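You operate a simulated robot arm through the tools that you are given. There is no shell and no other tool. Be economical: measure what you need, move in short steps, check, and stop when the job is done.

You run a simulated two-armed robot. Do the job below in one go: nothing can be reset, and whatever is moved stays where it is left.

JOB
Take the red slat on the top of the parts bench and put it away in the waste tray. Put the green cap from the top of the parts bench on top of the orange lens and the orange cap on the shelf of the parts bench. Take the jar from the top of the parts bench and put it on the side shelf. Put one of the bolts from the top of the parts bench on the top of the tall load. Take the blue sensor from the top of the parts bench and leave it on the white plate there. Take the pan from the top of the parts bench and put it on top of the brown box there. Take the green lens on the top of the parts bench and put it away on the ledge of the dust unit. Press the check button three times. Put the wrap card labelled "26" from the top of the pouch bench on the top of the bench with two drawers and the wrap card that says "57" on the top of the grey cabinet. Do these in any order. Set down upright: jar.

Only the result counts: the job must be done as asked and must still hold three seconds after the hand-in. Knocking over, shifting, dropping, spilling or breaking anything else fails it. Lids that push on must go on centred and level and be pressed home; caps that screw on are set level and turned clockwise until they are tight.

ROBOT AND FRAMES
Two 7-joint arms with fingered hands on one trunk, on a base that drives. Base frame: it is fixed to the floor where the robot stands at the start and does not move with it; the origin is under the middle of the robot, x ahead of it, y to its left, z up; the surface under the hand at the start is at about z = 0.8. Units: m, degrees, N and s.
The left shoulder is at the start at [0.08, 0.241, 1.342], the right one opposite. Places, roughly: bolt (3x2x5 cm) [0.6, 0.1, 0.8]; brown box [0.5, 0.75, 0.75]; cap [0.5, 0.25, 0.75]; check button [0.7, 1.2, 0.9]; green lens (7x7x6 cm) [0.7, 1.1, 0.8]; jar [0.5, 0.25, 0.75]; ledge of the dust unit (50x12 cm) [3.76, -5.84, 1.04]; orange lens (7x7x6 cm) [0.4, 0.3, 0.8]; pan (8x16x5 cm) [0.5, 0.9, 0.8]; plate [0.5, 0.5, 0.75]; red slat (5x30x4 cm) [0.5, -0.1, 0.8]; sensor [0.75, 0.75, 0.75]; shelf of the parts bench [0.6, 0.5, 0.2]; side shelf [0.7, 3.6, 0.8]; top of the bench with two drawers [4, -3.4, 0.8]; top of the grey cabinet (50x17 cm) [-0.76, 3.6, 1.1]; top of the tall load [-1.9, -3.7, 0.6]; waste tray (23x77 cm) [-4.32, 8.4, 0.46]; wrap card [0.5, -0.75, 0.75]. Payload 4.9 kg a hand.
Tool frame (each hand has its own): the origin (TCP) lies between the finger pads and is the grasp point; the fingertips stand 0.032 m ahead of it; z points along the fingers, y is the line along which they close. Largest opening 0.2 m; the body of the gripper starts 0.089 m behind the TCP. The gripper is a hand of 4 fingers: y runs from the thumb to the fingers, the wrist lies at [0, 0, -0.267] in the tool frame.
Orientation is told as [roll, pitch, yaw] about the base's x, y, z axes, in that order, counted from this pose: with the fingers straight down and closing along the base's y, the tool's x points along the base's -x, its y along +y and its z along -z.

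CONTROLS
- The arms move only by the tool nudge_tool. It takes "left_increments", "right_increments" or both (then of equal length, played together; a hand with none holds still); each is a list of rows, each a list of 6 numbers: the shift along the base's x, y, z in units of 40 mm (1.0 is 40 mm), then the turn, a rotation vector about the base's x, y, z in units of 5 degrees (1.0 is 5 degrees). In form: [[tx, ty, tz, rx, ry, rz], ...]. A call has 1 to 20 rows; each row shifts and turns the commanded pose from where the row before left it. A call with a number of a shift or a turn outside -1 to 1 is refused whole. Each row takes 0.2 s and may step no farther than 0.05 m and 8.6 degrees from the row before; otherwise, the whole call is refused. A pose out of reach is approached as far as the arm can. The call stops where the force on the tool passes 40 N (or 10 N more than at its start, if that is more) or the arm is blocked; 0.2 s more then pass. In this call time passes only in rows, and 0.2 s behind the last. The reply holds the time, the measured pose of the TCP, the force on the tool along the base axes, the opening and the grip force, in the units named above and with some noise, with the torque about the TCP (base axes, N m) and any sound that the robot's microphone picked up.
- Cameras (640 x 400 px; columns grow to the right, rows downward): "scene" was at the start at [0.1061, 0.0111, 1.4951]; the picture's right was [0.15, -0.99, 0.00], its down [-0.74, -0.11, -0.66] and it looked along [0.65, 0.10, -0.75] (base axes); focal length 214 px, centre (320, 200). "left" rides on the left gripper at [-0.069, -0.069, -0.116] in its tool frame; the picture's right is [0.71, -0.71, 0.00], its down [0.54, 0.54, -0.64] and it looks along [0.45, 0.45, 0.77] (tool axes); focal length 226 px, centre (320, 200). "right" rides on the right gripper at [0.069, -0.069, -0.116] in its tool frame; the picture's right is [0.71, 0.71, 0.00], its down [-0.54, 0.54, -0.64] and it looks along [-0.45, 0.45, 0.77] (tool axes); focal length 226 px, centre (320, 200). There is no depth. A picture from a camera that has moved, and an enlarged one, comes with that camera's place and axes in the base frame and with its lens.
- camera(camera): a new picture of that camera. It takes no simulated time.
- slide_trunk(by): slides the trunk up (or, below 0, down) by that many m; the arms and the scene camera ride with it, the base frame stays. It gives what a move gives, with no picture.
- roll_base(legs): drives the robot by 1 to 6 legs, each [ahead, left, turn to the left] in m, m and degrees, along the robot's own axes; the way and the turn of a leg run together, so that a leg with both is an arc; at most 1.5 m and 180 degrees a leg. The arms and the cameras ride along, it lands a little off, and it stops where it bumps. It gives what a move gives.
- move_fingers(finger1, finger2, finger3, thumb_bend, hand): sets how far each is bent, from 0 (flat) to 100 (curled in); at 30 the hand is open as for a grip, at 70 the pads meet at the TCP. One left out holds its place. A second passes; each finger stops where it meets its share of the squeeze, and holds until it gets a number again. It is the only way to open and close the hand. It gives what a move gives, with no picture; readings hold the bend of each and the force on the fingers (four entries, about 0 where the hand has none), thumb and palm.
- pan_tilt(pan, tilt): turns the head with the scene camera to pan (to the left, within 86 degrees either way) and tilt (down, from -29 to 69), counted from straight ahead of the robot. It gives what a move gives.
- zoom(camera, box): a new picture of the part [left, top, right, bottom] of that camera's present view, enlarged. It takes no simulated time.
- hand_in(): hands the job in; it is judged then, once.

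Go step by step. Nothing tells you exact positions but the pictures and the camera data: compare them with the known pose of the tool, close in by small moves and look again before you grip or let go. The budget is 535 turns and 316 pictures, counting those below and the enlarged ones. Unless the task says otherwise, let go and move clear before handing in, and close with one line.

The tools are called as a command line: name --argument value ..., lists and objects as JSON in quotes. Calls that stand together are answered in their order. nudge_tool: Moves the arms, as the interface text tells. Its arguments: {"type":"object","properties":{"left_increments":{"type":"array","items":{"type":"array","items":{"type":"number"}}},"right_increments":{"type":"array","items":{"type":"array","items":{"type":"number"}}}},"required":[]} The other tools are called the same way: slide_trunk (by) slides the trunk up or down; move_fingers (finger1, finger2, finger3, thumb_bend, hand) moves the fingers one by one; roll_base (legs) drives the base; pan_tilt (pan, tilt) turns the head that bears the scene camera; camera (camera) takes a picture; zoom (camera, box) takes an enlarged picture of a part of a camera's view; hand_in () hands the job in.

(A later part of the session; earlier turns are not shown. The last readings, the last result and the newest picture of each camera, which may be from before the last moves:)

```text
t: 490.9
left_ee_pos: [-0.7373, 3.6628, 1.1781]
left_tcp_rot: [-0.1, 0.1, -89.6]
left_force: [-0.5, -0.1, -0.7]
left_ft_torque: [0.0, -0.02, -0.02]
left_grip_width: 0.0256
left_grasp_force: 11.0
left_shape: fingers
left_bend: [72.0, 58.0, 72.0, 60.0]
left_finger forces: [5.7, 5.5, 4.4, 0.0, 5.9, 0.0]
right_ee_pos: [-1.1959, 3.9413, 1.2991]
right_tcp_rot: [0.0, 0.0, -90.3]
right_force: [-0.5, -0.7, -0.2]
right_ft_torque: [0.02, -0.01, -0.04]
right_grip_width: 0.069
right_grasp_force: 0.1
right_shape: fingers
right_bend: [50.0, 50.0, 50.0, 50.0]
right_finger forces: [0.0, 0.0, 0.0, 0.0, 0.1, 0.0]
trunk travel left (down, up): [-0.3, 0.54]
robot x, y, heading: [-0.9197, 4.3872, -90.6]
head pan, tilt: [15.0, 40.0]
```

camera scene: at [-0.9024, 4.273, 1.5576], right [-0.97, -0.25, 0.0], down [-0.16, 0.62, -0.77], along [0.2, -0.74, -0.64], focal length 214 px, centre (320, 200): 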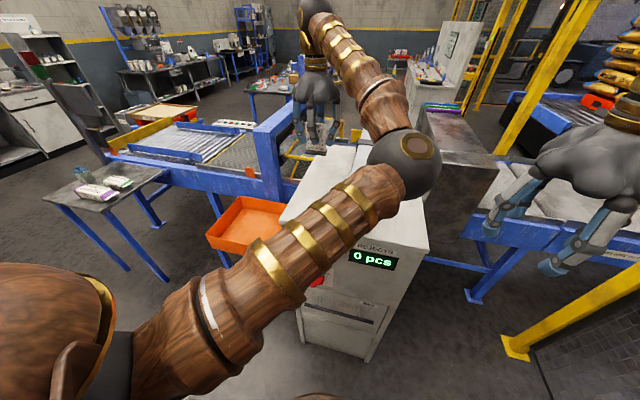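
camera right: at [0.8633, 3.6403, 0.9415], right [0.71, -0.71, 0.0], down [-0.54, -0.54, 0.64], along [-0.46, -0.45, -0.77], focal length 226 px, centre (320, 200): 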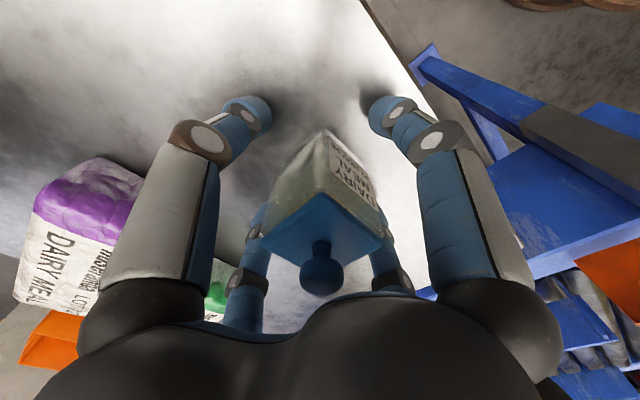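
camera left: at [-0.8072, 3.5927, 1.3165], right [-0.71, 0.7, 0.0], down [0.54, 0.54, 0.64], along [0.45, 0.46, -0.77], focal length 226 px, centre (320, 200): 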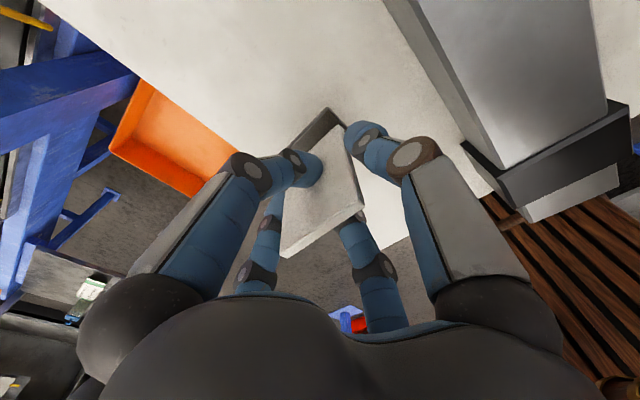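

nudge_tool --left_increments '[[0, 0, -0.1, 0, 0, 0]]'

zoom --camera "scene" --box '[300, 130, 360, 190]'

```text
t: 491.3
left_ee_pos: [-0.7376, 3.6627, 1.1749]
left_tcp_rot: [0.0, 0.2, -89.5]
left_force: [-0.2, 0.2, -0.6]
left_ft_torque: [0.0, 0.02, 0.02]
left_grip_width: 0.0257
left_grasp_force: 10.7
left_shape: fingers
left_bend: [72.0, 58.0, 72.0, 60.0]
left_finger forces: [5.7, 5.4, 4.2, 0.1, 5.9, 0.1]
right_ee_pos: [-1.1959, 3.9423, 1.2977]
right_tcp_rot: [0.0, -0.1, -90.2]
right_force: [0.4, -0.2, -0.1]
right_ft_torque: [0.02, 0.02, 0.0]
right_grip_width: 0.0687
right_grasp_force: 0.0
right_shape: fingers
right_bend: [50.0, 50.0, 50.0, 50.0]
right_finger forces: [0.0, 0.1, 0.0, 0.0, 0.0, 0.1]
trunk travel left (down, up): [-0.3, 0.54]
robot x, y, heading: [-0.9216, 4.3869, -90.2]
head pan, tilt: [15.0, 40.0]
```

```text
6.67 times, centred on (330, 160) of scene
camera zoom: at [-0.9025, 4.2731, 1.5576], right [-0.97, -0.25, 0.0], down [-0.16, 0.62, -0.77], along [0.2, -0.74, -0.64], focal length 1430 px, centre (253, 467)
```

zoom: 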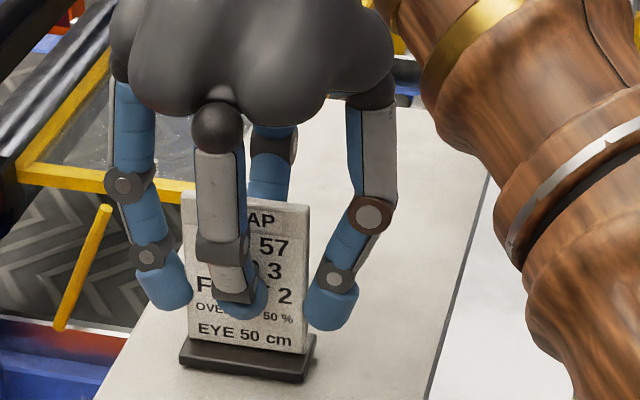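

nudge_tool --left_increments '[[0, 0, -0.1, 0, 0, 0]]'

nudge_tool --left_increments '[[0, 0, -0.1, 0, 0, 0]]'

```text
t: 491.7
left_ee_pos: [-0.737, 3.6625, 1.1723]
left_tcp_rot: [-0.1, 0.1, -89.4]
left_force: [0.2, -2.8, 6.3]
left_ft_torque: [-0.07, -0.01, -0.02]
left_grip_width: 0.0259
left_grasp_force: 12.4
left_shape: fingers
left_bend: [72.0, 58.0, 73.0, 60.0]
left_finger forces: [7.7, 5.9, 4.8, 0.0, 6.5, 0.0]
right_ee_pos: [-1.1949, 3.9429, 1.2999]
right_tcp_rot: [-0.2, -0.1, -90.3]
right_force: [0.1, 0.2, -0.1]
right_ft_torque: [0.0, 0.0, 0.02]
right_grip_width: 0.0693
right_grasp_force: 0.1
right_shape: fingers
right_bend: [50.0, 50.0, 50.0, 50.0]
right_finger forces: [0.1, 0.0, 0.1, 0.1, 0.0, 0.0]
trunk travel left (down, up): [-0.3, 0.54]
robot x, y, heading: [-0.919, 4.3848, -90.1]
head pan, tilt: [15.0, 40.0]
```

```text
t: 492.1
left_ee_pos: [-0.7378, 3.6631, 1.1677]
left_tcp_rot: [-0.1, 0.0, -89.4]
left_force: [1.4, -3.5, 16.8]
left_ft_torque: [-0.13, -0.16, 0.02]
left_grip_width: 0.0242
left_grasp_force: 15.1
left_shape: fingers
left_bend: [73.0, 58.0, 73.0, 60.0]
left_finger forces: [11.0, 6.1, 7.4, 0.0, 5.4, 0.0]
right_ee_pos: [-1.1958, 3.9438, 1.2991]
right_tcp_rot: [-0.1, -0.2, -90.3]
right_force: [0.2, 0.5, 0.0]
right_ft_torque: [-0.03, -0.05, 0.01]
right_grip_width: 0.0692
right_grasp_force: 0.0
right_shape: fingers
right_bend: [50.0, 50.0, 50.0, 50.0]
right_finger forces: [0.0, 0.1, 0.0, 0.0, 0.1, 0.0]
trunk travel left (down, up): [-0.3, 0.54]
robot x, y, heading: [-0.9222, 4.3816, -90.4]
head pan, tilt: [15.0, 40.0]
```

On the cabinet. Ease off, release and lift.

nudge_tool --left_increments '[[0, 0, 0.12, 0, 0, 0]]'

move_fingers --hand "left" --finger1 60 --finger3 60 --finger2 53 --thumb_bend 53

nudge_tool --left_increments '[[0, 0, 0.5, 0, 0, 0], [0, 0, 1, 0, 0, 0], [0, 0, 1, 0, 0, 0], [0, 0, 1, 0, 0, 0], [0, 0, 1, 0, 0, 0], [0, 0, 1, 0, 0, 0]]'

zoom --camera "scene" --box '[260, 80, 440, 220]'

```text
t: 492.5
left_ee_pos: [-0.7377, 3.6627, 1.1698]
left_tcp_rot: [-0.2, 0.3, -89.4]
left_force: [-0.3, 0.7, 1.1]
left_ft_torque: [0.03, -0.01, 0.01]
left_grip_width: 0.024
left_grasp_force: 11.3
left_shape: fingers
left_bend: [73.0, 59.0, 73.0, 60.0]
left_finger forces: [6.9, 5.0, 6.1, 0.1, 5.4, 0.1]
right_ee_pos: [-1.1957, 3.9412, 1.2977]
right_tcp_rot: [-0.1, -0.1, -90.2]
right_force: [0.3, -0.3, 0.0]
right_ft_torque: [0.01, 0.01, 0.02]
right_grip_width: 0.0692
right_grasp_force: 0.2
right_shape: fingers
right_bend: [50.0, 50.0, 50.0, 50.0]
right_finger forces: [0.0, 0.0, 0.0, 0.0, 0.0, 0.0]
trunk travel left (down, up): [-0.3, 0.54]
robot x, y, heading: [-0.9211, 4.3871, -90.0]
head pan, tilt: [15.0, 40.0]
```

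```text
t: 493.5
left_ee_pos: [-0.7366, 3.6625, 1.1719]
left_tcp_rot: [-0.2, 0.1, -89.5]
left_force: [0.1, -1.2, 0.5]
left_ft_torque: [-0.02, 0.02, 0.02]
left_grip_width: 0.0465
left_grasp_force: 0.0
left_shape: fingers
left_bend: [60.0, 53.0, 60.0, 53.0]
left_finger forces: [0.0, 0.0, 0.0, 0.0, 0.0, 0.0]
right_ee_pos: [-1.1952, 3.9418, 1.2981]
right_tcp_rot: [-0.2, 0.0, -90.4]
right_force: [-0.2, -0.3, 1.0]
right_ft_torque: [0.03, 0.0, -0.04]
right_grip_width: 0.0689
right_grasp_force: 0.1
right_shape: fingers
right_bend: [50.0, 50.0, 50.0, 50.0]
right_finger forces: [0.1, 0.1, 0.0, 0.0, 0.1, 0.0]
trunk travel left (down, up): [-0.3, 0.54]
robot x, y, heading: [-0.9254, 4.3856, -90.1]
head pan, tilt: [15.0, 40.0]
```

```text
t: 494.9
left_ee_pos: [-0.7394, 3.6643, 1.3922]
left_tcp_rot: [-0.2, 0.2, -89.4]
left_force: [0.2, 0.7, -0.4]
left_ft_torque: [-0.06, 0.01, 0.0]
left_grip_width: 0.0468
left_grasp_force: 0.0
left_shape: fingers
left_bend: [60.0, 53.0, 60.0, 53.0]
left_finger forces: [0.1, 0.0, 0.1, 0.0, 0.1, 0.0]
right_ee_pos: [-1.1947, 3.9449, 1.2992]
right_tcp_rot: [-0.1, 0.0, -90.3]
right_force: [-0.5, -0.4, 0.1]
right_ft_torque: [-0.04, 0.02, 0.0]
right_grip_width: 0.0691
right_grasp_force: 0.1
right_shape: fingers
right_bend: [50.0, 50.0, 50.0, 50.0]
right_finger forces: [0.0, 0.0, 0.1, 0.1, 0.0, 0.1]
trunk travel left (down, up): [-0.3, 0.54]
robot x, y, heading: [-0.9206, 4.3875, -90.3]
head pan, tilt: [15.0, 40.0]
```

```text
2.86 times, centred on (350, 150) of scene
camera zoom: at [-0.902, 4.2746, 1.5576], right [-0.97, -0.25, 0.0], down [-0.16, 0.62, -0.77], along [0.2, -0.74, -0.64], focal length 613 px, centre (234, 343)
```

zoom: 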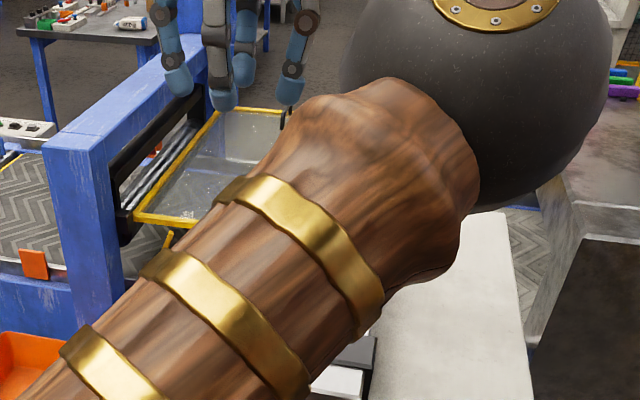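

nudge_tool --left_increments '[[0.2, 0.9, 0, 0, 0, 0], [0.2, 0.9, 0, 0, 0, 0], [0.2, 0.9, 0, 0, 0, 0], [0.2, 0.9, 0, 0, 0, 0], [0.2, 0.9, 0, 0, 0, 0], [0.2, 0.9, 0, 0, 0, 0], [0.2, 0.9, 0, 0, 0, 0]]'

roll_base --legs '[[-0.3, 0, 0]]'

zoom --camera "scene" --box '[260, 80, 440, 220]'

roll_base --legs '[[0, 0, -140]]'

pan_tilt --pan 0 --tilt 20

camera --camera "scene"

```text
t: 496.5
left_ee_pos: [-0.6823, 3.9206, 1.3914]
left_tcp_rot: [-0.1, 0.1, -89.4]
left_force: [-0.3, 0.3, 1.0]
left_ft_torque: [-0.02, 0.01, 0.0]
left_grip_width: 0.0468
left_grasp_force: 0.1
left_shape: fingers
left_bend: [60.0, 53.0, 60.0, 53.0]
left_finger forces: [0.0, 0.1, 0.0, 0.0, 0.0, 0.1]
right_ee_pos: [-1.1951, 3.9425, 1.3005]
right_tcp_rot: [-0.1, -0.1, -90.3]
right_force: [0.1, 0.3, 0.3]
right_ft_torque: [-0.02, -0.02, -0.02]
right_grip_width: 0.0691
right_grasp_force: 0.0
right_shape: fingers
right_bend: [50.0, 50.0, 50.0, 50.0]
right_finger forces: [0.1, 0.0, 0.1, 0.0, 0.1, 0.0]
trunk travel left (down, up): [-0.3, 0.54]
robot x, y, heading: [-0.9192, 4.3899, -90.1]
head pan, tilt: [15.0, 40.0]
```

```text
t: 498.5
left_ee_pos: [-0.6816, 4.2156, 1.3907]
left_tcp_rot: [0.0, 0.2, -89.7]
left_force: [0.1, 0.4, -0.1]
left_ft_torque: [-0.01, -0.01, 0.03]
left_grip_width: 0.0467
left_grasp_force: 0.1
left_shape: fingers
left_bend: [60.0, 53.0, 60.0, 53.0]
left_finger forces: [0.0, 0.0, 0.0, 0.0, 0.0, 0.1]
right_ee_pos: [-1.1939, 4.2423, 1.2984]
right_tcp_rot: [-0.1, 0.0, -90.3]
right_force: [-0.1, 0.3, 0.4]
right_ft_torque: [0.03, -0.01, 0.01]
right_grip_width: 0.069
right_grasp_force: 0.1
right_shape: fingers
right_bend: [50.0, 50.0, 50.0, 50.0]
right_finger forces: [0.0, 0.0, 0.0, 0.1, 0.1, 0.0]
trunk travel left (down, up): [-0.3, 0.54]
robot x, y, heading: [-0.9201, 4.6867, -90.2]
head pan, tilt: [15.0, 40.0]
```

```text
2.86 times, centred on (350, 150) of scene
camera zoom: at [-0.9013, 4.5722, 1.5574], right [-0.97, -0.25, 0.0], down [-0.16, 0.62, -0.77], along [0.19, -0.74, -0.64], focal length 613 px, centre (234, 343)
```

zoom: 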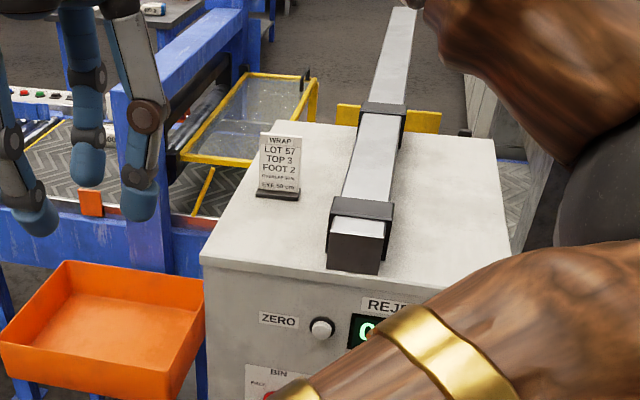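

```text
t: 504.8
left_ee_pos: [-1.4014, 4.9039, 1.3915]
left_tcp_rot: [0.0, 0.1, 129.1]
left_force: [0.2, 0.5, -0.1]
left_ft_torque: [0.04, 0.04, 0.01]
left_grip_width: 0.047
left_grasp_force: 0.0
left_shape: fingers
left_bend: [60.0, 53.0, 60.0, 53.0]
left_finger forces: [0.0, 0.0, 0.0, 0.0, 0.0, 0.0]
right_ee_pos: [-0.9841, 5.2047, 1.2987]
right_tcp_rot: [-0.1, -0.1, 128.3]
right_force: [-0.8, -0.3, -1.0]
right_ft_torque: [-0.01, -0.01, 0.03]
right_grip_width: 0.0688
right_grasp_force: 0.0
right_shape: fingers
right_bend: [50.0, 50.0, 50.0, 50.0]
right_finger forces: [0.0, 0.0, 0.1, 0.0, 0.0, 0.0]
trunk travel left (down, up): [-0.3, 0.54]
robot x, y, heading: [-0.918, 4.6855, 128.3]
head pan, tilt: [15.0, 40.0]
```

```text
t: 505.6
left_ee_pos: [-1.4005, 4.9065, 1.3922]
left_tcp_rot: [-0.1, 0.2, 129.1]
left_force: [0.7, 0.2, -1.0]
left_ft_torque: [0.01, -0.03, 0.03]
left_grip_width: 0.0466
left_grasp_force: 0.1
left_shape: fingers
left_bend: [60.0, 53.0, 60.0, 53.0]
left_finger forces: [0.0, 0.0, 0.0, 0.1, 0.0, 0.0]
right_ee_pos: [-0.984, 5.2049, 1.299]
right_tcp_rot: [0.0, -0.1, 128.2]
right_force: [-0.1, -0.6, 0.1]
right_ft_torque: [-0.02, -0.04, -0.05]
right_grip_width: 0.0689
right_grasp_force: 0.1
right_shape: fingers
right_bend: [50.0, 50.0, 50.0, 50.0]
right_finger forces: [0.0, 0.0, 0.0, 0.0, 0.1, 0.1]
trunk travel left (down, up): [-0.3, 0.54]
robot x, y, heading: [-0.923, 4.6866, 128.2]
head pan, tilt: [0.0, 20.0]
```

```text
134 pictures are left
camera scene: at [-0.9987, 4.7834, 1.5889], right [0.78, 0.62, 0.0], down [0.21, -0.27, -0.94], along [-0.58, 0.74, -0.34], focal length 214 px, centre (320, 200)
```

scene: 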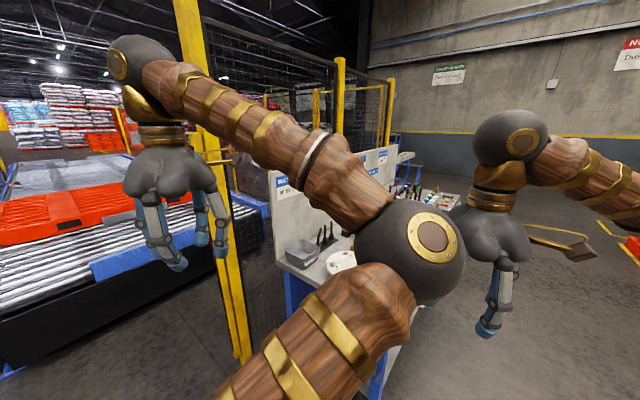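

Card 57 is placed. Before fetching the slat, I scout the way to the waste tray to the north-west.

roll_base --legs '[[0.65, -1.0, 0], [0.75, -0.95, 0]]'

pan_tilt --pan 20 --tilt 20

camera --camera "scene"

pan_tilt --pan -20 --tilt 20

camera --camera "scene"

```text
t: 517.5
left_ee_pos: [-0.7601, 7.2466, 1.3903]
left_tcp_rot: [-0.1, 0.2, 130.2]
left_force: [0.3, 0.1, 0.0]
left_ft_torque: [0.03, 0.01, 0.02]
left_grip_width: 0.0467
left_grasp_force: 0.1
left_shape: fingers
left_bend: [60.0, 53.0, 60.0, 53.0]
left_finger forces: [0.0, 0.0, 0.0, 0.1, 0.0, 0.0]
right_ee_pos: [-0.3493, 7.5554, 1.3]
right_tcp_rot: [-0.1, -0.1, 129.3]
right_force: [-0.3, -1.0, 0.2]
right_ft_torque: [0.0, -0.02, -0.04]
right_grip_width: 0.0691
right_grasp_force: 0.0
right_shape: fingers
right_bend: [50.0, 50.0, 50.0, 50.0]
right_finger forces: [0.1, 0.0, 0.0, 0.0, 0.0, 0.0]
trunk travel left (down, up): [-0.3, 0.54]
robot x, y, heading: [-0.2772, 7.0369, 129.6]
head pan, tilt: [0.0, 20.0]
```

```text
t: 518.4
left_ee_pos: [-0.7601, 7.2479, 1.3908]
left_tcp_rot: [-0.1, 0.1, 130.2]
left_force: [-0.1, 0.0, -0.6]
left_ft_torque: [0.02, -0.03, -0.01]
left_grip_width: 0.0469
left_grasp_force: 0.1
left_shape: fingers
left_bend: [60.0, 53.0, 60.0, 53.0]
left_finger forces: [0.1, 0.0, 0.1, 0.1, 0.0, 0.1]
right_ee_pos: [-0.3493, 7.555, 1.2981]
right_tcp_rot: [-0.1, -0.2, 129.3]
right_force: [0.3, -0.5, 0.0]
right_ft_torque: [-0.03, -0.05, 0.01]
right_grip_width: 0.0691
right_grasp_force: 0.0
right_shape: fingers
right_bend: [50.0, 50.0, 50.0, 50.0]
right_finger forces: [0.0, 0.1, 0.0, 0.0, 0.0, 0.0]
trunk travel left (down, up): [-0.3, 0.54]
robot x, y, heading: [-0.279, 7.0379, 129.5]
head pan, tilt: [20.0, 20.0]
```

```text
133 pictures are left
camera scene: at [-0.3766, 7.1095, 1.589], right [0.51, 0.86, 0.0], down [0.29, -0.17, -0.94], along [-0.81, 0.48, -0.34], focal length 214 px, centre (320, 200)
```

scene: 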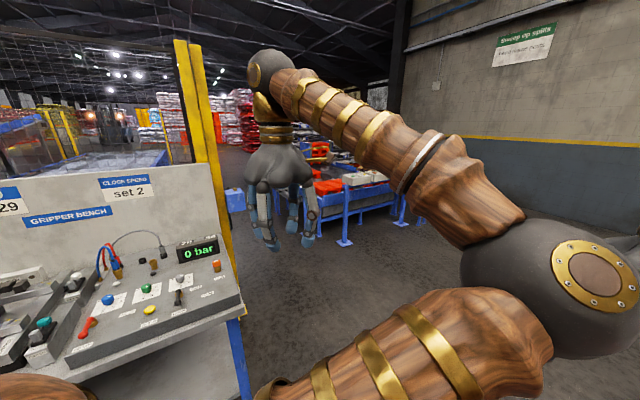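

```text
t: 519.4
left_ee_pos: [-0.7604, 7.2486, 1.3911]
left_tcp_rot: [-0.2, 0.2, 130.3]
left_force: [-0.1, 0.2, 0.6]
left_ft_torque: [-0.01, -0.03, 0.0]
left_grip_width: 0.0469
left_grasp_force: 0.1
left_shape: fingers
left_bend: [60.0, 53.0, 60.0, 53.0]
left_finger forces: [0.1, 0.1, 0.1, 0.0, 0.0, 0.0]
right_ee_pos: [-0.3493, 7.5548, 1.2991]
right_tcp_rot: [0.0, -0.2, 129.2]
right_force: [0.3, 0.5, 0.1]
right_ft_torque: [-0.02, 0.0, -0.03]
right_grip_width: 0.0689
right_grasp_force: 0.0
right_shape: fingers
right_bend: [50.0, 50.0, 50.0, 50.0]
right_finger forces: [0.1, 0.0, 0.0, 0.0, 0.1, 0.1]
trunk travel left (down, up): [-0.3, 0.54]
robot x, y, heading: [-0.2752, 7.0371, 129.2]
head pan, tilt: [-20.0, 20.0]
```

```text
132 pictures are left
camera scene: at [-0.3276, 7.1497, 1.589], right [0.94, 0.33, 0.0], down [0.11, -0.32, -0.94], along [-0.31, 0.89, -0.34], focal length 214 px, centre (320, 200)
```

scene: 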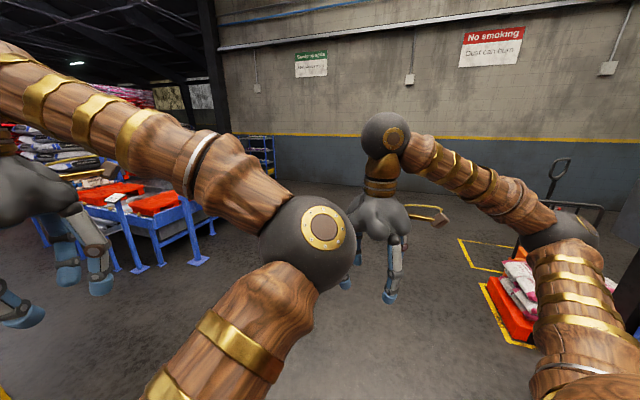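

roll_base --legs '[[1.15, -0.1, 0], [0, 0, 51], [1.2, 0, 0]]'

pan_tilt --pan -10 --tilt 25

camera --camera "scene"

pan_tilt --pan 30 --tilt 25

camera --camera "scene"

```text
t: 533.3
left_ee_pos: [-2.6145, 7.7205, 1.3907]
left_tcp_rot: [-0.1, 0.1, -178.3]
left_force: [-0.5, -0.2, 0.6]
left_ft_torque: [0.02, 0.02, -0.02]
left_grip_width: 0.0468
left_grasp_force: 0.0
left_shape: fingers
left_bend: [60.0, 53.0, 60.0, 53.0]
left_finger forces: [0.0, 0.1, 0.0, 0.1, 0.0, 0.1]
right_ee_pos: [-2.5998, 8.2336, 1.2983]
right_tcp_rot: [-0.1, -0.1, -179.1]
right_force: [-0.3, 0.3, -0.3]
right_ft_torque: [0.01, -0.03, 0.02]
right_grip_width: 0.0692
right_grasp_force: 0.0
right_shape: fingers
right_bend: [50.0, 50.0, 50.0, 50.0]
right_finger forces: [0.0, 0.1, 0.0, 0.0, 0.0, 0.1]
trunk travel left (down, up): [-0.3, 0.54]
robot x, y, heading: [-2.151, 7.9699, -179.1]
head pan, tilt: [-20.0, 20.0]
```

```text
t: 534.0
left_ee_pos: [-2.6166, 7.7208, 1.3915]
left_tcp_rot: [0.0, 0.2, -178.4]
left_force: [-0.4, 0.0, 0.2]
left_ft_torque: [0.01, 0.0, 0.01]
left_grip_width: 0.0468
left_grasp_force: 0.1
left_shape: fingers
left_bend: [60.0, 53.0, 60.0, 53.0]
left_finger forces: [0.0, 0.0, 0.0, 0.1, 0.0, 0.0]
right_ee_pos: [-2.6003, 8.2321, 1.2988]
right_tcp_rot: [-0.2, -0.1, -179.1]
right_force: [-0.3, -1.1, 0.2]
right_ft_torque: [0.02, -0.01, -0.01]
right_grip_width: 0.0689
right_grasp_force: 0.0
right_shape: fingers
right_bend: [50.0, 50.0, 50.0, 50.0]
right_finger forces: [0.0, 0.1, 0.0, 0.1, 0.1, 0.0]
trunk travel left (down, up): [-0.3, 0.54]
robot x, y, heading: [-2.1496, 7.9709, -179.1]
head pan, tilt: [-10.0, 25.0]
```

```text
131 pictures are left
camera scene: at [-2.2738, 7.983, 1.5809], right [0.16, 0.99, 0.0], down [0.42, -0.07, -0.91], along [-0.89, 0.14, -0.42], focal length 214 px, centre (320, 200)
```

scene: 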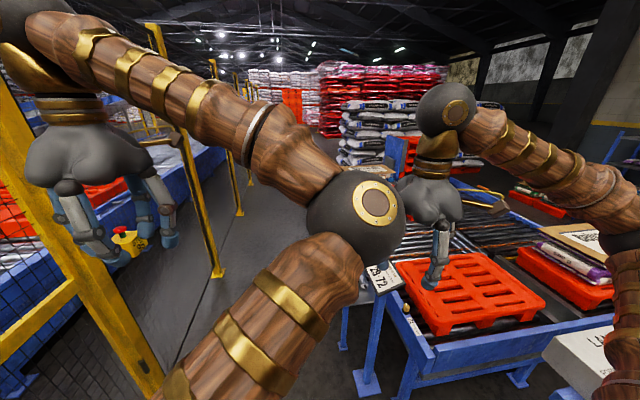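

```text
t: 535.1
left_ee_pos: [-2.6151, 7.7211, 1.3912]
left_tcp_rot: [-0.1, 0.3, -178.5]
left_force: [0.1, -0.5, 0.2]
left_ft_torque: [0.0, 0.01, -0.01]
left_grip_width: 0.0469
left_grasp_force: 0.0
left_shape: fingers
left_bend: [60.0, 53.0, 60.0, 53.0]
left_finger forces: [0.0, 0.0, 0.0, 0.0, 0.1, 0.0]
right_ee_pos: [-2.601, 8.2335, 1.2985]
right_tcp_rot: [-0.1, -0.1, -179.1]
right_force: [0.0, -0.3, 0.1]
right_ft_torque: [0.04, 0.01, -0.01]
right_grip_width: 0.069
right_grasp_force: 0.1
right_shape: fingers
right_bend: [50.0, 50.0, 50.0, 50.0]
right_finger forces: [0.1, 0.0, 0.0, 0.0, 0.0, 0.1]
trunk travel left (down, up): [-0.3, 0.54]
robot x, y, heading: [-2.1496, 7.9681, -179.3]
head pan, tilt: [30.0, 25.0]
```

```text
130 pictures are left
camera scene: at [-2.2617, 7.9212, 1.5809], right [-0.51, 0.86, 0.0], down [0.36, 0.22, -0.91], along [-0.78, -0.46, -0.42], focal length 214 px, centre (320, 200)
```

scene: 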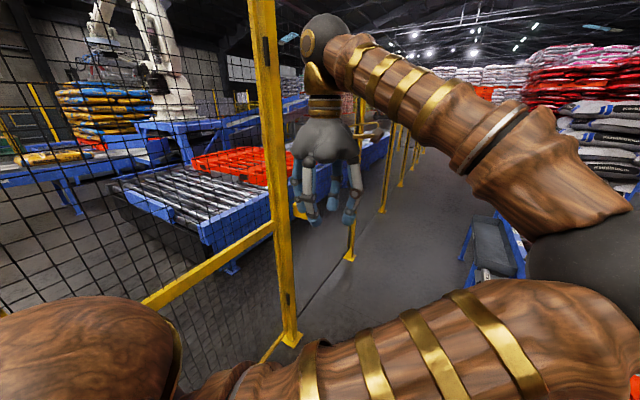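

The waste tray is the low trough at about x -3.9…-4.7, y≈8.4, reachable via the aisle y 7.25–8.3. Now I return for the slat, approaching the parts bench from behind.

roll_base --legs '[[-1.2, 0, 0], [-0.67, 0.93, 0], [0, 1.4, 0], [-0.6, 1.0, 0], [-1.4, 0, 0], [-0.4, 0, 0]]'

pan_tilt --pan 70 --tilt 25

camera --camera "scene"

```text
t: 567.6
left_ee_pos: [1.8413, 4.5182, 1.3901]
left_tcp_rot: [0.0, 0.2, -177.8]
left_force: [-0.8, -0.3, -0.4]
left_ft_torque: [-0.03, 0.02, -0.01]
left_grip_width: 0.0468
left_grasp_force: 0.0
left_shape: fingers
left_bend: [60.0, 53.0, 60.0, 53.0]
left_finger forces: [0.0, 0.1, 0.0, 0.1, 0.0, 0.0]
right_ee_pos: [1.8535, 5.0302, 1.2979]
right_tcp_rot: [-0.1, -0.1, -178.7]
right_force: [0.7, -0.2, -0.2]
right_ft_torque: [0.01, -0.03, -0.01]
right_grip_width: 0.0689
right_grasp_force: 0.1
right_shape: fingers
right_bend: [50.0, 50.0, 50.0, 50.0]
right_finger forces: [0.0, 0.0, 0.1, 0.0, 0.0, 0.0]
trunk travel left (down, up): [-0.3, 0.54]
robot x, y, heading: [2.3058, 4.7718, -178.4]
head pan, tilt: [30.0, 25.0]
```

```text
t: 568.7
left_ee_pos: [1.8425, 4.5177, 1.3901]
left_tcp_rot: [-0.1, 0.2, -177.8]
left_force: [-0.3, -0.7, 0.6]
left_ft_torque: [0.0, -0.03, 0.02]
left_grip_width: 0.0469
left_grasp_force: 0.0
left_shape: fingers
left_bend: [60.0, 53.0, 60.0, 53.0]
left_finger forces: [0.0, 0.0, 0.1, 0.0, 0.0, 0.0]
right_ee_pos: [1.8538, 5.0314, 1.2993]
right_tcp_rot: [-0.1, -0.2, -178.6]
right_force: [-0.1, -0.3, 0.4]
right_ft_torque: [0.02, -0.01, -0.02]
right_grip_width: 0.0688
right_grasp_force: 0.1
right_shape: fingers
right_bend: [50.0, 50.0, 50.0, 50.0]
right_finger forces: [0.0, 0.0, 0.1, 0.0, 0.0, 0.0]
trunk travel left (down, up): [-0.3, 0.54]
robot x, y, heading: [2.3031, 4.7691, -178.8]
head pan, tilt: [70.0, 25.0]
```

```text
129 pictures are left
camera scene: at [2.244, 4.6825, 1.5809], right [-0.95, 0.32, 0.0], down [0.14, 0.4, -0.91], along [-0.29, -0.86, -0.42], focal length 214 px, centre (320, 200)
```

scene: 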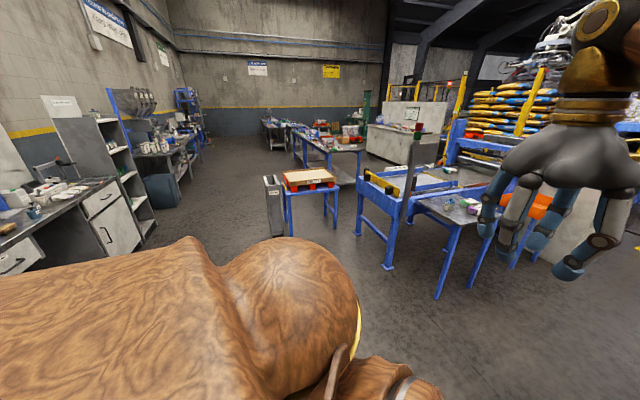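

roll_base --legs '[[-0.22, 1.0, -1.2], [0, 1.4, 0], [0, 1.0, 0], [0.7, 1.0, 0]]'

pan_tilt --pan 10 --tilt 40

camera --camera "scene"

```text
t: 591.3
left_ee_pos: [1.3166, 0.1158, 1.39]
left_tcp_rot: [-0.1, 0.2, 179.5]
left_force: [0.9, 0.3, -0.3]
left_ft_torque: [-0.01, -0.01, -0.02]
left_grip_width: 0.0467
left_grasp_force: 0.1
left_shape: fingers
left_bend: [60.0, 53.0, 60.0, 53.0]
left_finger forces: [0.1, 0.1, 0.0, 0.0, 0.0, 0.0]
right_ee_pos: [1.3519, 0.6282, 1.2994]
right_tcp_rot: [-0.1, -0.1, 178.8]
right_force: [-0.9, 0.4, 0.4]
right_ft_torque: [-0.05, 0.0, -0.02]
right_grip_width: 0.0691
right_grasp_force: 0.0
right_shape: fingers
right_bend: [50.0, 50.0, 50.0, 50.0]
right_finger forces: [0.0, 0.0, 0.0, 0.0, 0.1, 0.0]
trunk travel left (down, up): [-0.3, 0.54]
robot x, y, heading: [1.7925, 0.3458, 178.6]
head pan, tilt: [70.0, 25.0]
```

```text
t: 592.6
left_ee_pos: [1.3177, 0.1166, 1.3904]
left_tcp_rot: [-0.1, 0.2, 179.4]
left_force: [0.7, 0.3, 0.0]
left_ft_torque: [0.02, 0.03, -0.02]
left_grip_width: 0.0471
left_grasp_force: 0.1
left_shape: fingers
left_bend: [60.0, 53.0, 60.0, 53.0]
left_finger forces: [0.1, 0.0, 0.1, 0.1, 0.0, 0.0]
right_ee_pos: [1.351, 0.6276, 1.2981]
right_tcp_rot: [-0.1, -0.1, 178.7]
right_force: [0.1, -0.5, -0.2]
right_ft_torque: [0.0, -0.02, 0.0]
right_grip_width: 0.0686
right_grasp_force: 0.0
right_shape: fingers
right_bend: [50.0, 50.0, 50.0, 50.0]
right_finger forces: [0.0, 0.1, 0.0, 0.0, 0.0, 0.1]
trunk travel left (down, up): [-0.3, 0.54]
robot x, y, heading: [1.794, 0.3475, 179.0]
head pan, tilt: [10.0, 40.0]
```

```text
128 pictures are left
camera scene: at [1.6751, 0.3342, 1.5576], right [-0.15, 0.99, 0.0], down [0.64, 0.1, -0.77], along [-0.76, -0.12, -0.64], focal length 214 px, centre (320, 200)
```

scene: 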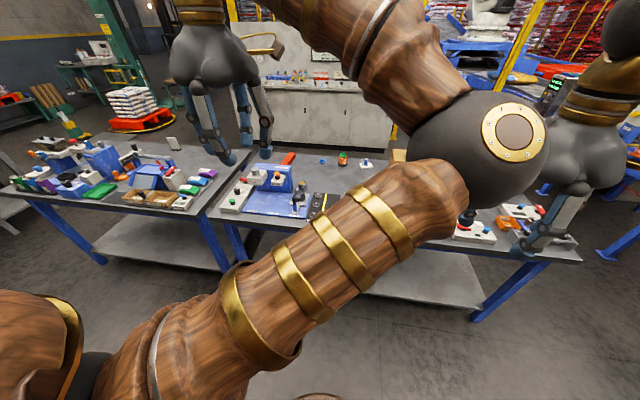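

roll_base --legs '[[0.43, 0.17, 1.0]]'

move_fingers --hand "left" --finger1 0 --finger2 40 --finger3 0 --thumb_bend 40

nudge_tool --left_increments '[[-0.9, 0, 0, 0, 0, 0], [-0.9, 0, 0, 0, 0, 0], [-0.9, 0, 0, 0, 0, 0], [-0.9, 0, 0, 0, 0, 0], [-0.9, 0, 0, 0, 0, 0], [-0.9, 0, 0, 0, 0, 0], [-0.9, 0, 0, 0, 0, 0], [-0.9, 0, 0, 0, 0, 0]]'

camera --camera "left"

pan_tilt --pan 15 --tilt 40

camera --camera "scene"

```text
t: 595.4
left_ee_pos: [0.8913, -0.0636, 1.3908]
left_tcp_rot: [-0.1, 0.3, -178.9]
left_force: [0.5, 0.0, 0.0]
left_ft_torque: [0.0, 0.02, 0.06]
left_grip_width: 0.0468
left_grasp_force: 0.0
left_shape: fingers
left_bend: [60.0, 53.0, 60.0, 53.0]
left_finger forces: [0.1, 0.0, 0.0, 0.0, 0.1, 0.0]
right_ee_pos: [0.9121, 0.4493, 1.299]
right_tcp_rot: [-0.1, -0.1, -179.8]
right_force: [0.1, -0.1, 0.9]
right_ft_torque: [0.0, 0.0, 0.02]
right_grip_width: 0.0688
right_grasp_force: 0.1
right_shape: fingers
right_bend: [50.0, 50.0, 50.0, 50.0]
right_finger forces: [0.1, 0.0, 0.1, 0.0, 0.1, 0.0]
trunk travel left (down, up): [-0.3, 0.54]
robot x, y, heading: [1.3583, 0.1804, -179.6]
head pan, tilt: [10.0, 40.0]
```

```text
t: 596.4
left_ee_pos: [0.8899, -0.0642, 1.3905]
left_tcp_rot: [-0.1, 0.2, -178.9]
left_force: [-0.6, 0.3, -0.4]
left_ft_torque: [0.0, 0.02, 0.0]
left_grip_width: 0.1505
left_grasp_force: 0.0
left_shape: fingers
left_bend: [1.0, 40.0, 1.0, 40.0]
left_finger forces: [0.0, 0.0, 0.0, 0.1, 0.0, 0.0]
right_ee_pos: [0.9112, 0.4492, 1.2989]
right_tcp_rot: [-0.2, -0.1, -179.8]
right_force: [0.2, -0.1, 0.2]
right_ft_torque: [0.0, -0.01, -0.02]
right_grip_width: 0.069
right_grasp_force: 0.0
right_shape: fingers
right_bend: [50.0, 50.0, 50.0, 50.0]
right_finger forces: [0.0, 0.0, 0.0, 0.0, 0.1, 0.0]
trunk travel left (down, up): [-0.3, 0.54]
robot x, y, heading: [1.3568, 0.1813, -179.6]
head pan, tilt: [10.0, 40.0]
```

```text
t: 598.2
left_ee_pos: [0.598, -0.0648, 1.3896]
left_tcp_rot: [-0.2, 0.2, -178.9]
left_force: [0.9, 0.0, 0.0]
left_ft_torque: [0.04, -0.02, 0.0]
left_grip_width: 0.1503
left_grasp_force: 0.1
left_shape: fingers
left_bend: [1.0, 40.0, 1.0, 40.0]
left_finger forces: [0.1, 0.0, 0.0, 0.1, 0.0, 0.1]
right_ee_pos: [0.9093, 0.449, 1.2989]
right_tcp_rot: [0.0, 0.1, -179.9]
right_force: [0.1, -0.6, 0.5]
right_ft_torque: [-0.01, 0.0, -0.01]
right_grip_width: 0.0688
right_grasp_force: 0.2
right_shape: fingers
right_bend: [50.0, 50.0, 50.0, 50.0]
right_finger forces: [0.0, 0.0, 0.1, 0.0, 0.0, 0.0]
trunk travel left (down, up): [-0.3, 0.54]
robot x, y, heading: [1.3586, 0.1808, -179.8]
head pan, tilt: [10.0, 40.0]
```

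```text
127 pictures are left
camera left: at [0.5259, 0.0028, 1.5057], right [0.69, 0.72, 0.01], down [0.55, -0.53, 0.64], along [0.47, -0.44, -0.77], focal length 226 px, centre (320, 200)
```

left: 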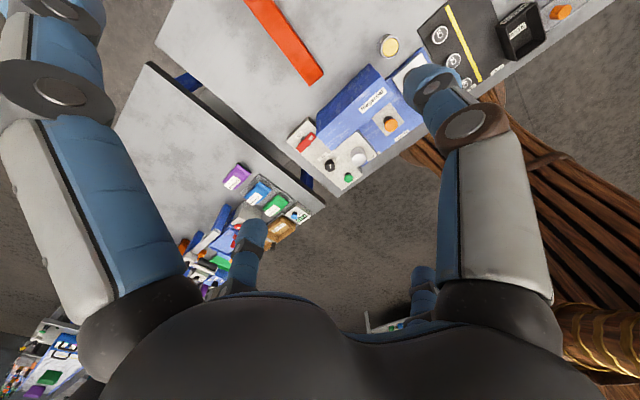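

```text
t: 598.8
left_ee_pos: [0.5997, -0.064, 1.3909]
left_tcp_rot: [-0.1, 0.2, -178.8]
left_force: [0.0, -0.4, 0.3]
left_ft_torque: [-0.01, 0.0, 0.0]
left_grip_width: 0.1507
left_grasp_force: 0.1
left_shape: fingers
left_bend: [1.0, 40.0, 1.0, 40.0]
left_finger forces: [0.0, 0.1, 0.1, 0.1, 0.1, 0.0]
right_ee_pos: [0.9105, 0.4487, 1.2982]
right_tcp_rot: [-0.1, -0.1, -179.8]
right_force: [0.2, -0.1, -0.2]
right_ft_torque: [0.0, 0.0, 0.01]
right_grip_width: 0.0691
right_grasp_force: 0.0
right_shape: fingers
right_bend: [50.0, 50.0, 50.0, 50.0]
right_finger forces: [0.0, 0.1, 0.0, 0.0, 0.0, 0.1]
trunk travel left (down, up): [-0.3, 0.54]
robot x, y, heading: [1.3583, 0.1816, -179.6]
head pan, tilt: [15.0, 40.0]
```

```text
126 pictures are left
camera scene: at [1.2426, 0.1576, 1.5576], right [-0.26, 0.96, 0.0], down [0.62, 0.17, -0.77], along [-0.74, -0.2, -0.64], focal length 214 px, centre (320, 200)
```

scene: 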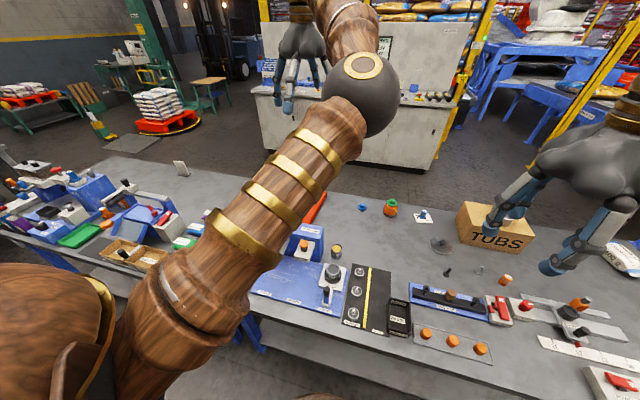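

Flat fingers would hit the long slat, so I use a 45°-rotated four-finger grip straddling it. Rotate and move over the slat centre.

move_fingers --hand "left" --finger1 28 --finger2 28 --finger3 28 --thumb_bend 28

nudge_tool --left_increments '[[-0.3, -0.05, 0, 0, 0, 0.9], [-0.3, -0.05, -0.5, 0, 0, 0.9], [-0.3, -0.05, -0.5, 0, 0, 0.9], [-0.3, -0.05, -0.5, 0, 0, 0.9], [-0.3, -0.05, -0.5, 0, 0, 0.9], [-0.3, -0.05, -0.5, 0, 0, 0.9], [-0.3, -0.05, -0.8, 0, 0, 0.9], [-0.3, -0.05, -0.8, 0, 0, 0.9], [-0.3, -0.05, -0.8, 0, 0, 0.9], [-0.3, -0.1, -0.8, 0, 0, 0]]'

camera --camera "left"

camera --camera "scene"

```text
t: 599.8
left_ee_pos: [0.6005, -0.0634, 1.3905]
left_tcp_rot: [-0.1, 0.2, -178.9]
left_force: [-0.8, -0.1, -0.3]
left_ft_torque: [0.01, 0.0, -0.01]
left_grip_width: 0.1448
left_grasp_force: 0.1
left_shape: fingers
left_bend: [28.0, 28.0, 28.0, 28.0]
left_finger forces: [0.0, 0.1, 0.1, 0.0, 0.1, 0.0]
right_ee_pos: [0.9103, 0.4493, 1.2985]
right_tcp_rot: [0.0, 0.0, -179.7]
right_force: [-0.6, -0.7, 1.1]
right_ft_torque: [0.01, 0.02, -0.01]
right_grip_width: 0.069
right_grasp_force: 0.1
right_shape: fingers
right_bend: [50.0, 50.0, 50.0, 50.0]
right_finger forces: [0.1, 0.1, 0.0, 0.0, 0.0, 0.1]
trunk travel left (down, up): [-0.3, 0.54]
robot x, y, heading: [1.3566, 0.1803, -179.7]
head pan, tilt: [15.0, 40.0]
```

```text
t: 602.0
left_ee_pos: [0.479, -0.0864, 1.1634]
left_tcp_rot: [-0.3, 0.3, -138.4]
left_force: [0.3, 0.3, 0.1]
left_ft_torque: [-0.01, -0.05, 0.0]
left_grip_width: 0.1448
left_grasp_force: 0.1
left_shape: fingers
left_bend: [28.0, 28.0, 28.0, 28.0]
left_finger forces: [0.0, 0.0, 0.0, 0.1, 0.0, 0.0]
right_ee_pos: [0.9093, 0.4481, 1.2988]
right_tcp_rot: [-0.1, 0.1, -179.9]
right_force: [0.4, 0.2, 0.5]
right_ft_torque: [0.04, -0.01, 0.01]
right_grip_width: 0.069
right_grasp_force: 0.1
right_shape: fingers
right_bend: [50.0, 50.0, 50.0, 50.0]
right_finger forces: [0.0, 0.1, 0.0, 0.0, 0.0, 0.1]
trunk travel left (down, up): [-0.3, 0.54]
robot x, y, heading: [1.3553, 0.1826, -179.6]
head pan, tilt: [15.0, 40.0]
```

```text
125 pictures are left
camera left: at [0.3811, -0.0808, 1.2789], right [0.06, 1.0, 0.0], down [0.76, -0.05, 0.64], along [0.64, -0.03, -0.77], focal length 226 px, centre (320, 200)
```

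left: 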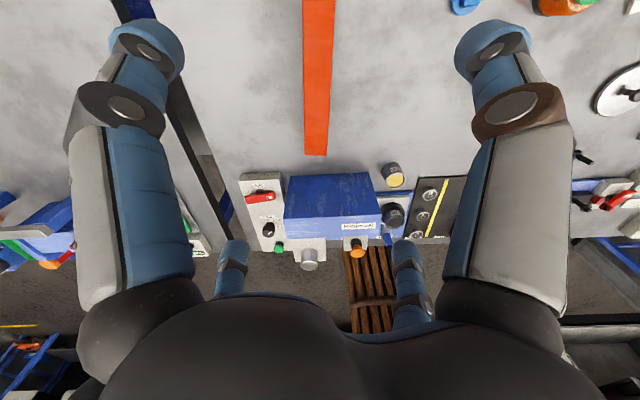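

```text
124 pictures are left
camera scene: at [1.2411, 0.1566, 1.5575], right [-0.26, 0.96, 0.0], down [0.62, 0.17, -0.77], along [-0.74, -0.2, -0.64], focal length 214 px, centre (320, 200)
```

scene: 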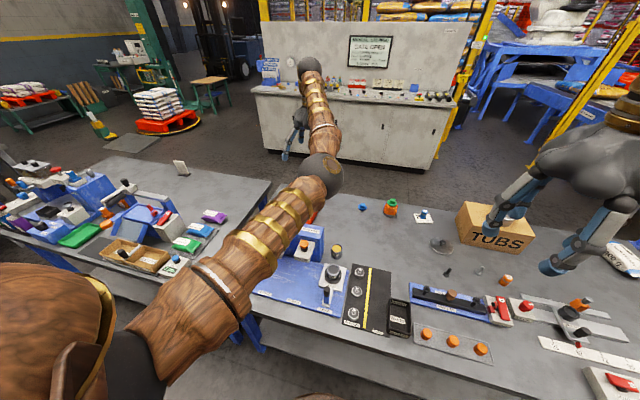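

nudge_tool --left_increments '[[-0.15, 0, -0.9, 0, 0, -0.4], [0, 0, -0.9, 0, 0, 0], [0, 0, -0.9, 0, 0, 0], [0, 0, -0.9, 0, 0, 0], [0, 0, -0.9, 0, 0, 0]]'

camera --camera "left"

```text
t: 603.2
left_ee_pos: [0.4748, -0.0862, 0.9848]
left_tcp_rot: [-0.2, 0.2, -140.4]
left_force: [-1.0, 0.0, 1.4]
left_ft_torque: [0.04, -0.01, -0.02]
left_grip_width: 0.1449
left_grasp_force: 0.1
left_shape: fingers
left_bend: [28.0, 28.0, 28.0, 28.0]
left_finger forces: [0.1, 0.0, 0.1, 0.1, 0.0, 0.0]
right_ee_pos: [0.9085, 0.4488, 1.2991]
right_tcp_rot: [-0.1, 0.0, -179.8]
right_force: [0.7, 0.4, 0.3]
right_ft_torque: [0.0, -0.02, -0.03]
right_grip_width: 0.0688
right_grasp_force: 0.0
right_shape: fingers
right_bend: [50.0, 50.0, 50.0, 50.0]
right_finger forces: [0.0, 0.0, 0.0, 0.0, 0.1, 0.0]
trunk travel left (down, up): [-0.3, 0.54]
robot x, y, heading: [1.354, 0.1783, -179.7]
head pan, tilt: [15.0, 40.0]
```

```text
123 pictures are left
camera left: at [0.3761, -0.077, 1.0998], right [0.09, 1.0, 0.0], down [0.76, -0.08, 0.64], along [0.64, -0.06, -0.77], focal length 226 px, centre (320, 200)
```

left: 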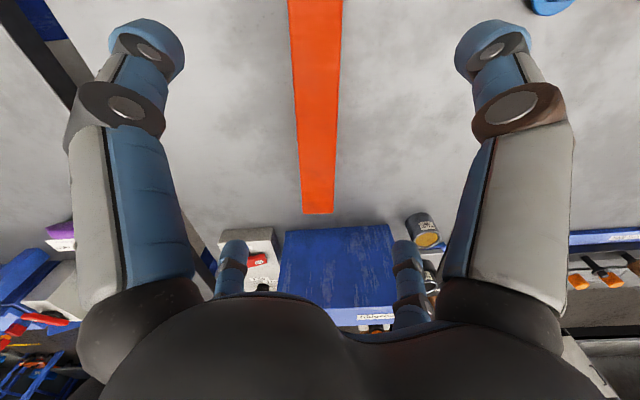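

nudge_tool --left_increments '[[0, -0.07, -0.9, 0, 0, 0], [0, 0, -0.9, 0, 0, 0], [0, 0, -0.9, 0, 0, 0], [0, 0, -0.5, 0, 0, 0]]'

camera --camera "left"

```text
t: 604.2
left_ee_pos: [0.4774, -0.0894, 0.854]
left_tcp_rot: [0.0, 0.3, -140.5]
left_force: [0.7, -0.2, -0.1]
left_ft_torque: [0.02, -0.03, 0.01]
left_grip_width: 0.1449
left_grasp_force: 0.0
left_shape: fingers
left_bend: [28.0, 28.0, 28.0, 28.0]
left_finger forces: [0.0, 0.0, 0.0, 0.1, 0.1, 0.0]
right_ee_pos: [0.9098, 0.4497, 1.2986]
right_tcp_rot: [0.0, 0.0, -179.7]
right_force: [-0.2, -0.3, 0.3]
right_ft_torque: [0.02, -0.01, 0.01]
right_grip_width: 0.069
right_grasp_force: 0.1
right_shape: fingers
right_bend: [50.0, 50.0, 50.0, 50.0]
right_finger forces: [0.0, 0.1, 0.1, 0.0, 0.1, 0.0]
trunk travel left (down, up): [-0.3, 0.54]
robot x, y, heading: [1.3583, 0.1797, -179.8]
head pan, tilt: [15.0, 40.0]
```

```text
122 pictures are left
camera left: at [0.3788, -0.0802, 0.9703], right [0.1, 1.0, 0.0], down [0.76, -0.08, 0.64], along [0.64, -0.06, -0.77], focal length 226 px, centre (320, 200)
```

left: 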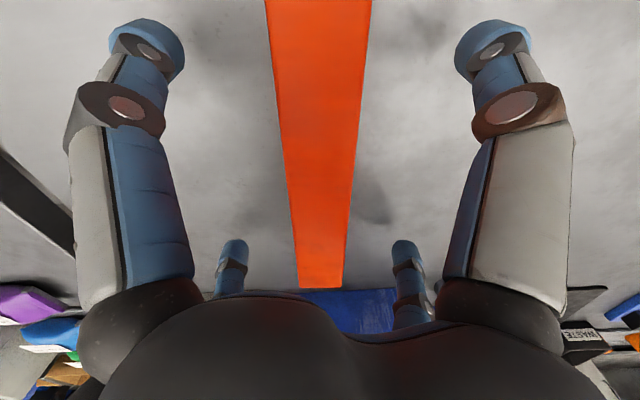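

move_fingers --hand "left" --finger1 60 --finger2 60 --finger3 60 --thumb_bend 60

camera --camera "left"

```text
t: 605.2
left_ee_pos: [0.4781, -0.088, 0.8551]
left_tcp_rot: [-0.1, 0.2, -140.6]
left_force: [0.5, 0.5, 2.0]
left_ft_torque: [0.02, 0.06, -0.05]
left_grip_width: 0.0496
left_grasp_force: 9.7
left_shape: fingers
left_bend: [56.0, 56.0, 57.0, 57.0]
left_finger forces: [5.4, 4.8, 3.7, 0.0, 6.9, 0.0]
right_ee_pos: [0.9101, 0.45, 1.2986]
right_tcp_rot: [0.0, -0.1, -179.8]
right_force: [0.2, 0.0, 0.0]
right_ft_torque: [0.01, -0.02, 0.0]
right_grip_width: 0.0689
right_grasp_force: 0.1
right_shape: fingers
right_bend: [50.0, 50.0, 50.0, 50.0]
right_finger forces: [0.1, 0.0, 0.0, 0.0, 0.0, 0.0]
trunk travel left (down, up): [-0.3, 0.54]
robot x, y, heading: [1.3563, 0.1812, -179.8]
head pan, tilt: [15.0, 40.0]
```

```text
121 pictures are left
camera left: at [0.3794, -0.0799, 0.9712], right [0.1, 1.0, 0.0], down [0.76, -0.08, 0.64], along [0.64, -0.06, -0.77], focal length 226 px, centre (320, 200)
```

left: 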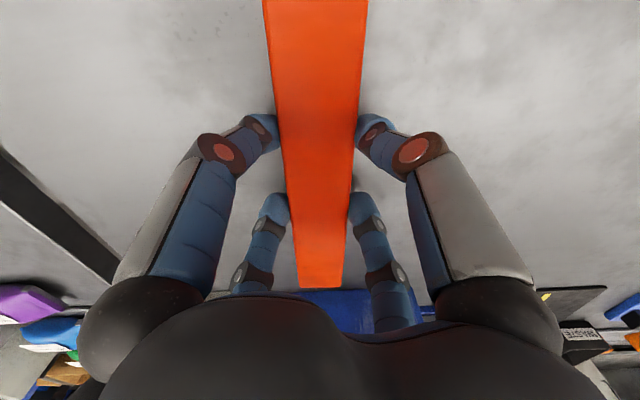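

move_fingers --hand "left" --finger1 66 --finger2 66 --finger3 66 --thumb_bend 66

nudge_tool --left_increments '[[0, 0, 0.4, 0, 0, 0], [0, 0, 0.8, 0, 0, 0], [0, 0, 0.8, 0, 0, 0], [0, 0, 0.8, 0, 0, 0]]'

camera --camera "left"

```text
t: 606.2
left_ee_pos: [0.4774, -0.0885, 0.8554]
left_tcp_rot: [-0.1, 0.2, -140.4]
left_force: [-1.1, 1.6, 1.5]
left_ft_torque: [-0.05, -0.02, 0.01]
left_grip_width: 0.0492
left_grasp_force: 16.4
left_shape: fingers
left_bend: [56.0, 55.0, 59.0, 61.0]
left_finger forces: [8.6, 7.4, 5.6, 0.1, 11.7, 0.0]
right_ee_pos: [0.9102, 0.4502, 1.2981]
right_tcp_rot: [-0.1, -0.1, -179.8]
right_force: [-0.1, 0.4, 0.6]
right_ft_torque: [-0.03, 0.02, -0.05]
right_grip_width: 0.0694
right_grasp_force: 0.1
right_shape: fingers
right_bend: [50.0, 50.0, 50.0, 50.0]
right_finger forces: [0.0, 0.0, 0.0, 0.1, 0.0, 0.0]
trunk travel left (down, up): [-0.3, 0.54]
robot x, y, heading: [1.3562, 0.1852, -179.7]
head pan, tilt: [15.0, 40.0]
```

```text
t: 607.2
left_ee_pos: [0.4752, -0.0881, 0.9658]
left_tcp_rot: [-0.1, 0.2, -140.4]
left_force: [0.4, 0.6, -1.7]
left_ft_torque: [0.01, 0.01, -0.01]
left_grip_width: 0.0491
left_grasp_force: 16.7
left_shape: fingers
left_bend: [56.0, 55.0, 59.0, 61.0]
left_finger forces: [9.1, 7.5, 5.1, 0.0, 11.4, 0.0]
right_ee_pos: [0.9108, 0.449, 1.2987]
right_tcp_rot: [-0.1, -0.1, -179.7]
right_force: [-1.0, 0.4, -0.8]
right_ft_torque: [0.0, 0.03, 0.0]
right_grip_width: 0.0693
right_grasp_force: 0.0
right_shape: fingers
right_bend: [50.0, 50.0, 50.0, 50.0]
right_finger forces: [0.1, 0.0, 0.0, 0.1, 0.0, 0.0]
trunk travel left (down, up): [-0.3, 0.54]
robot x, y, heading: [1.3555, 0.1848, -179.4]
head pan, tilt: [15.0, 40.0]
```

```text
120 pictures are left
camera left: at [0.3775, -0.0786, 1.0819], right [0.09, 1.0, 0.0], down [0.76, -0.07, 0.64], along [0.64, -0.06, -0.77], focal length 226 px, centre (320, 200)
```

left: 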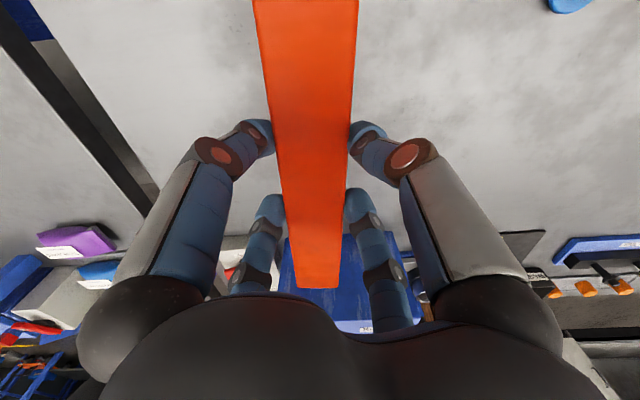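

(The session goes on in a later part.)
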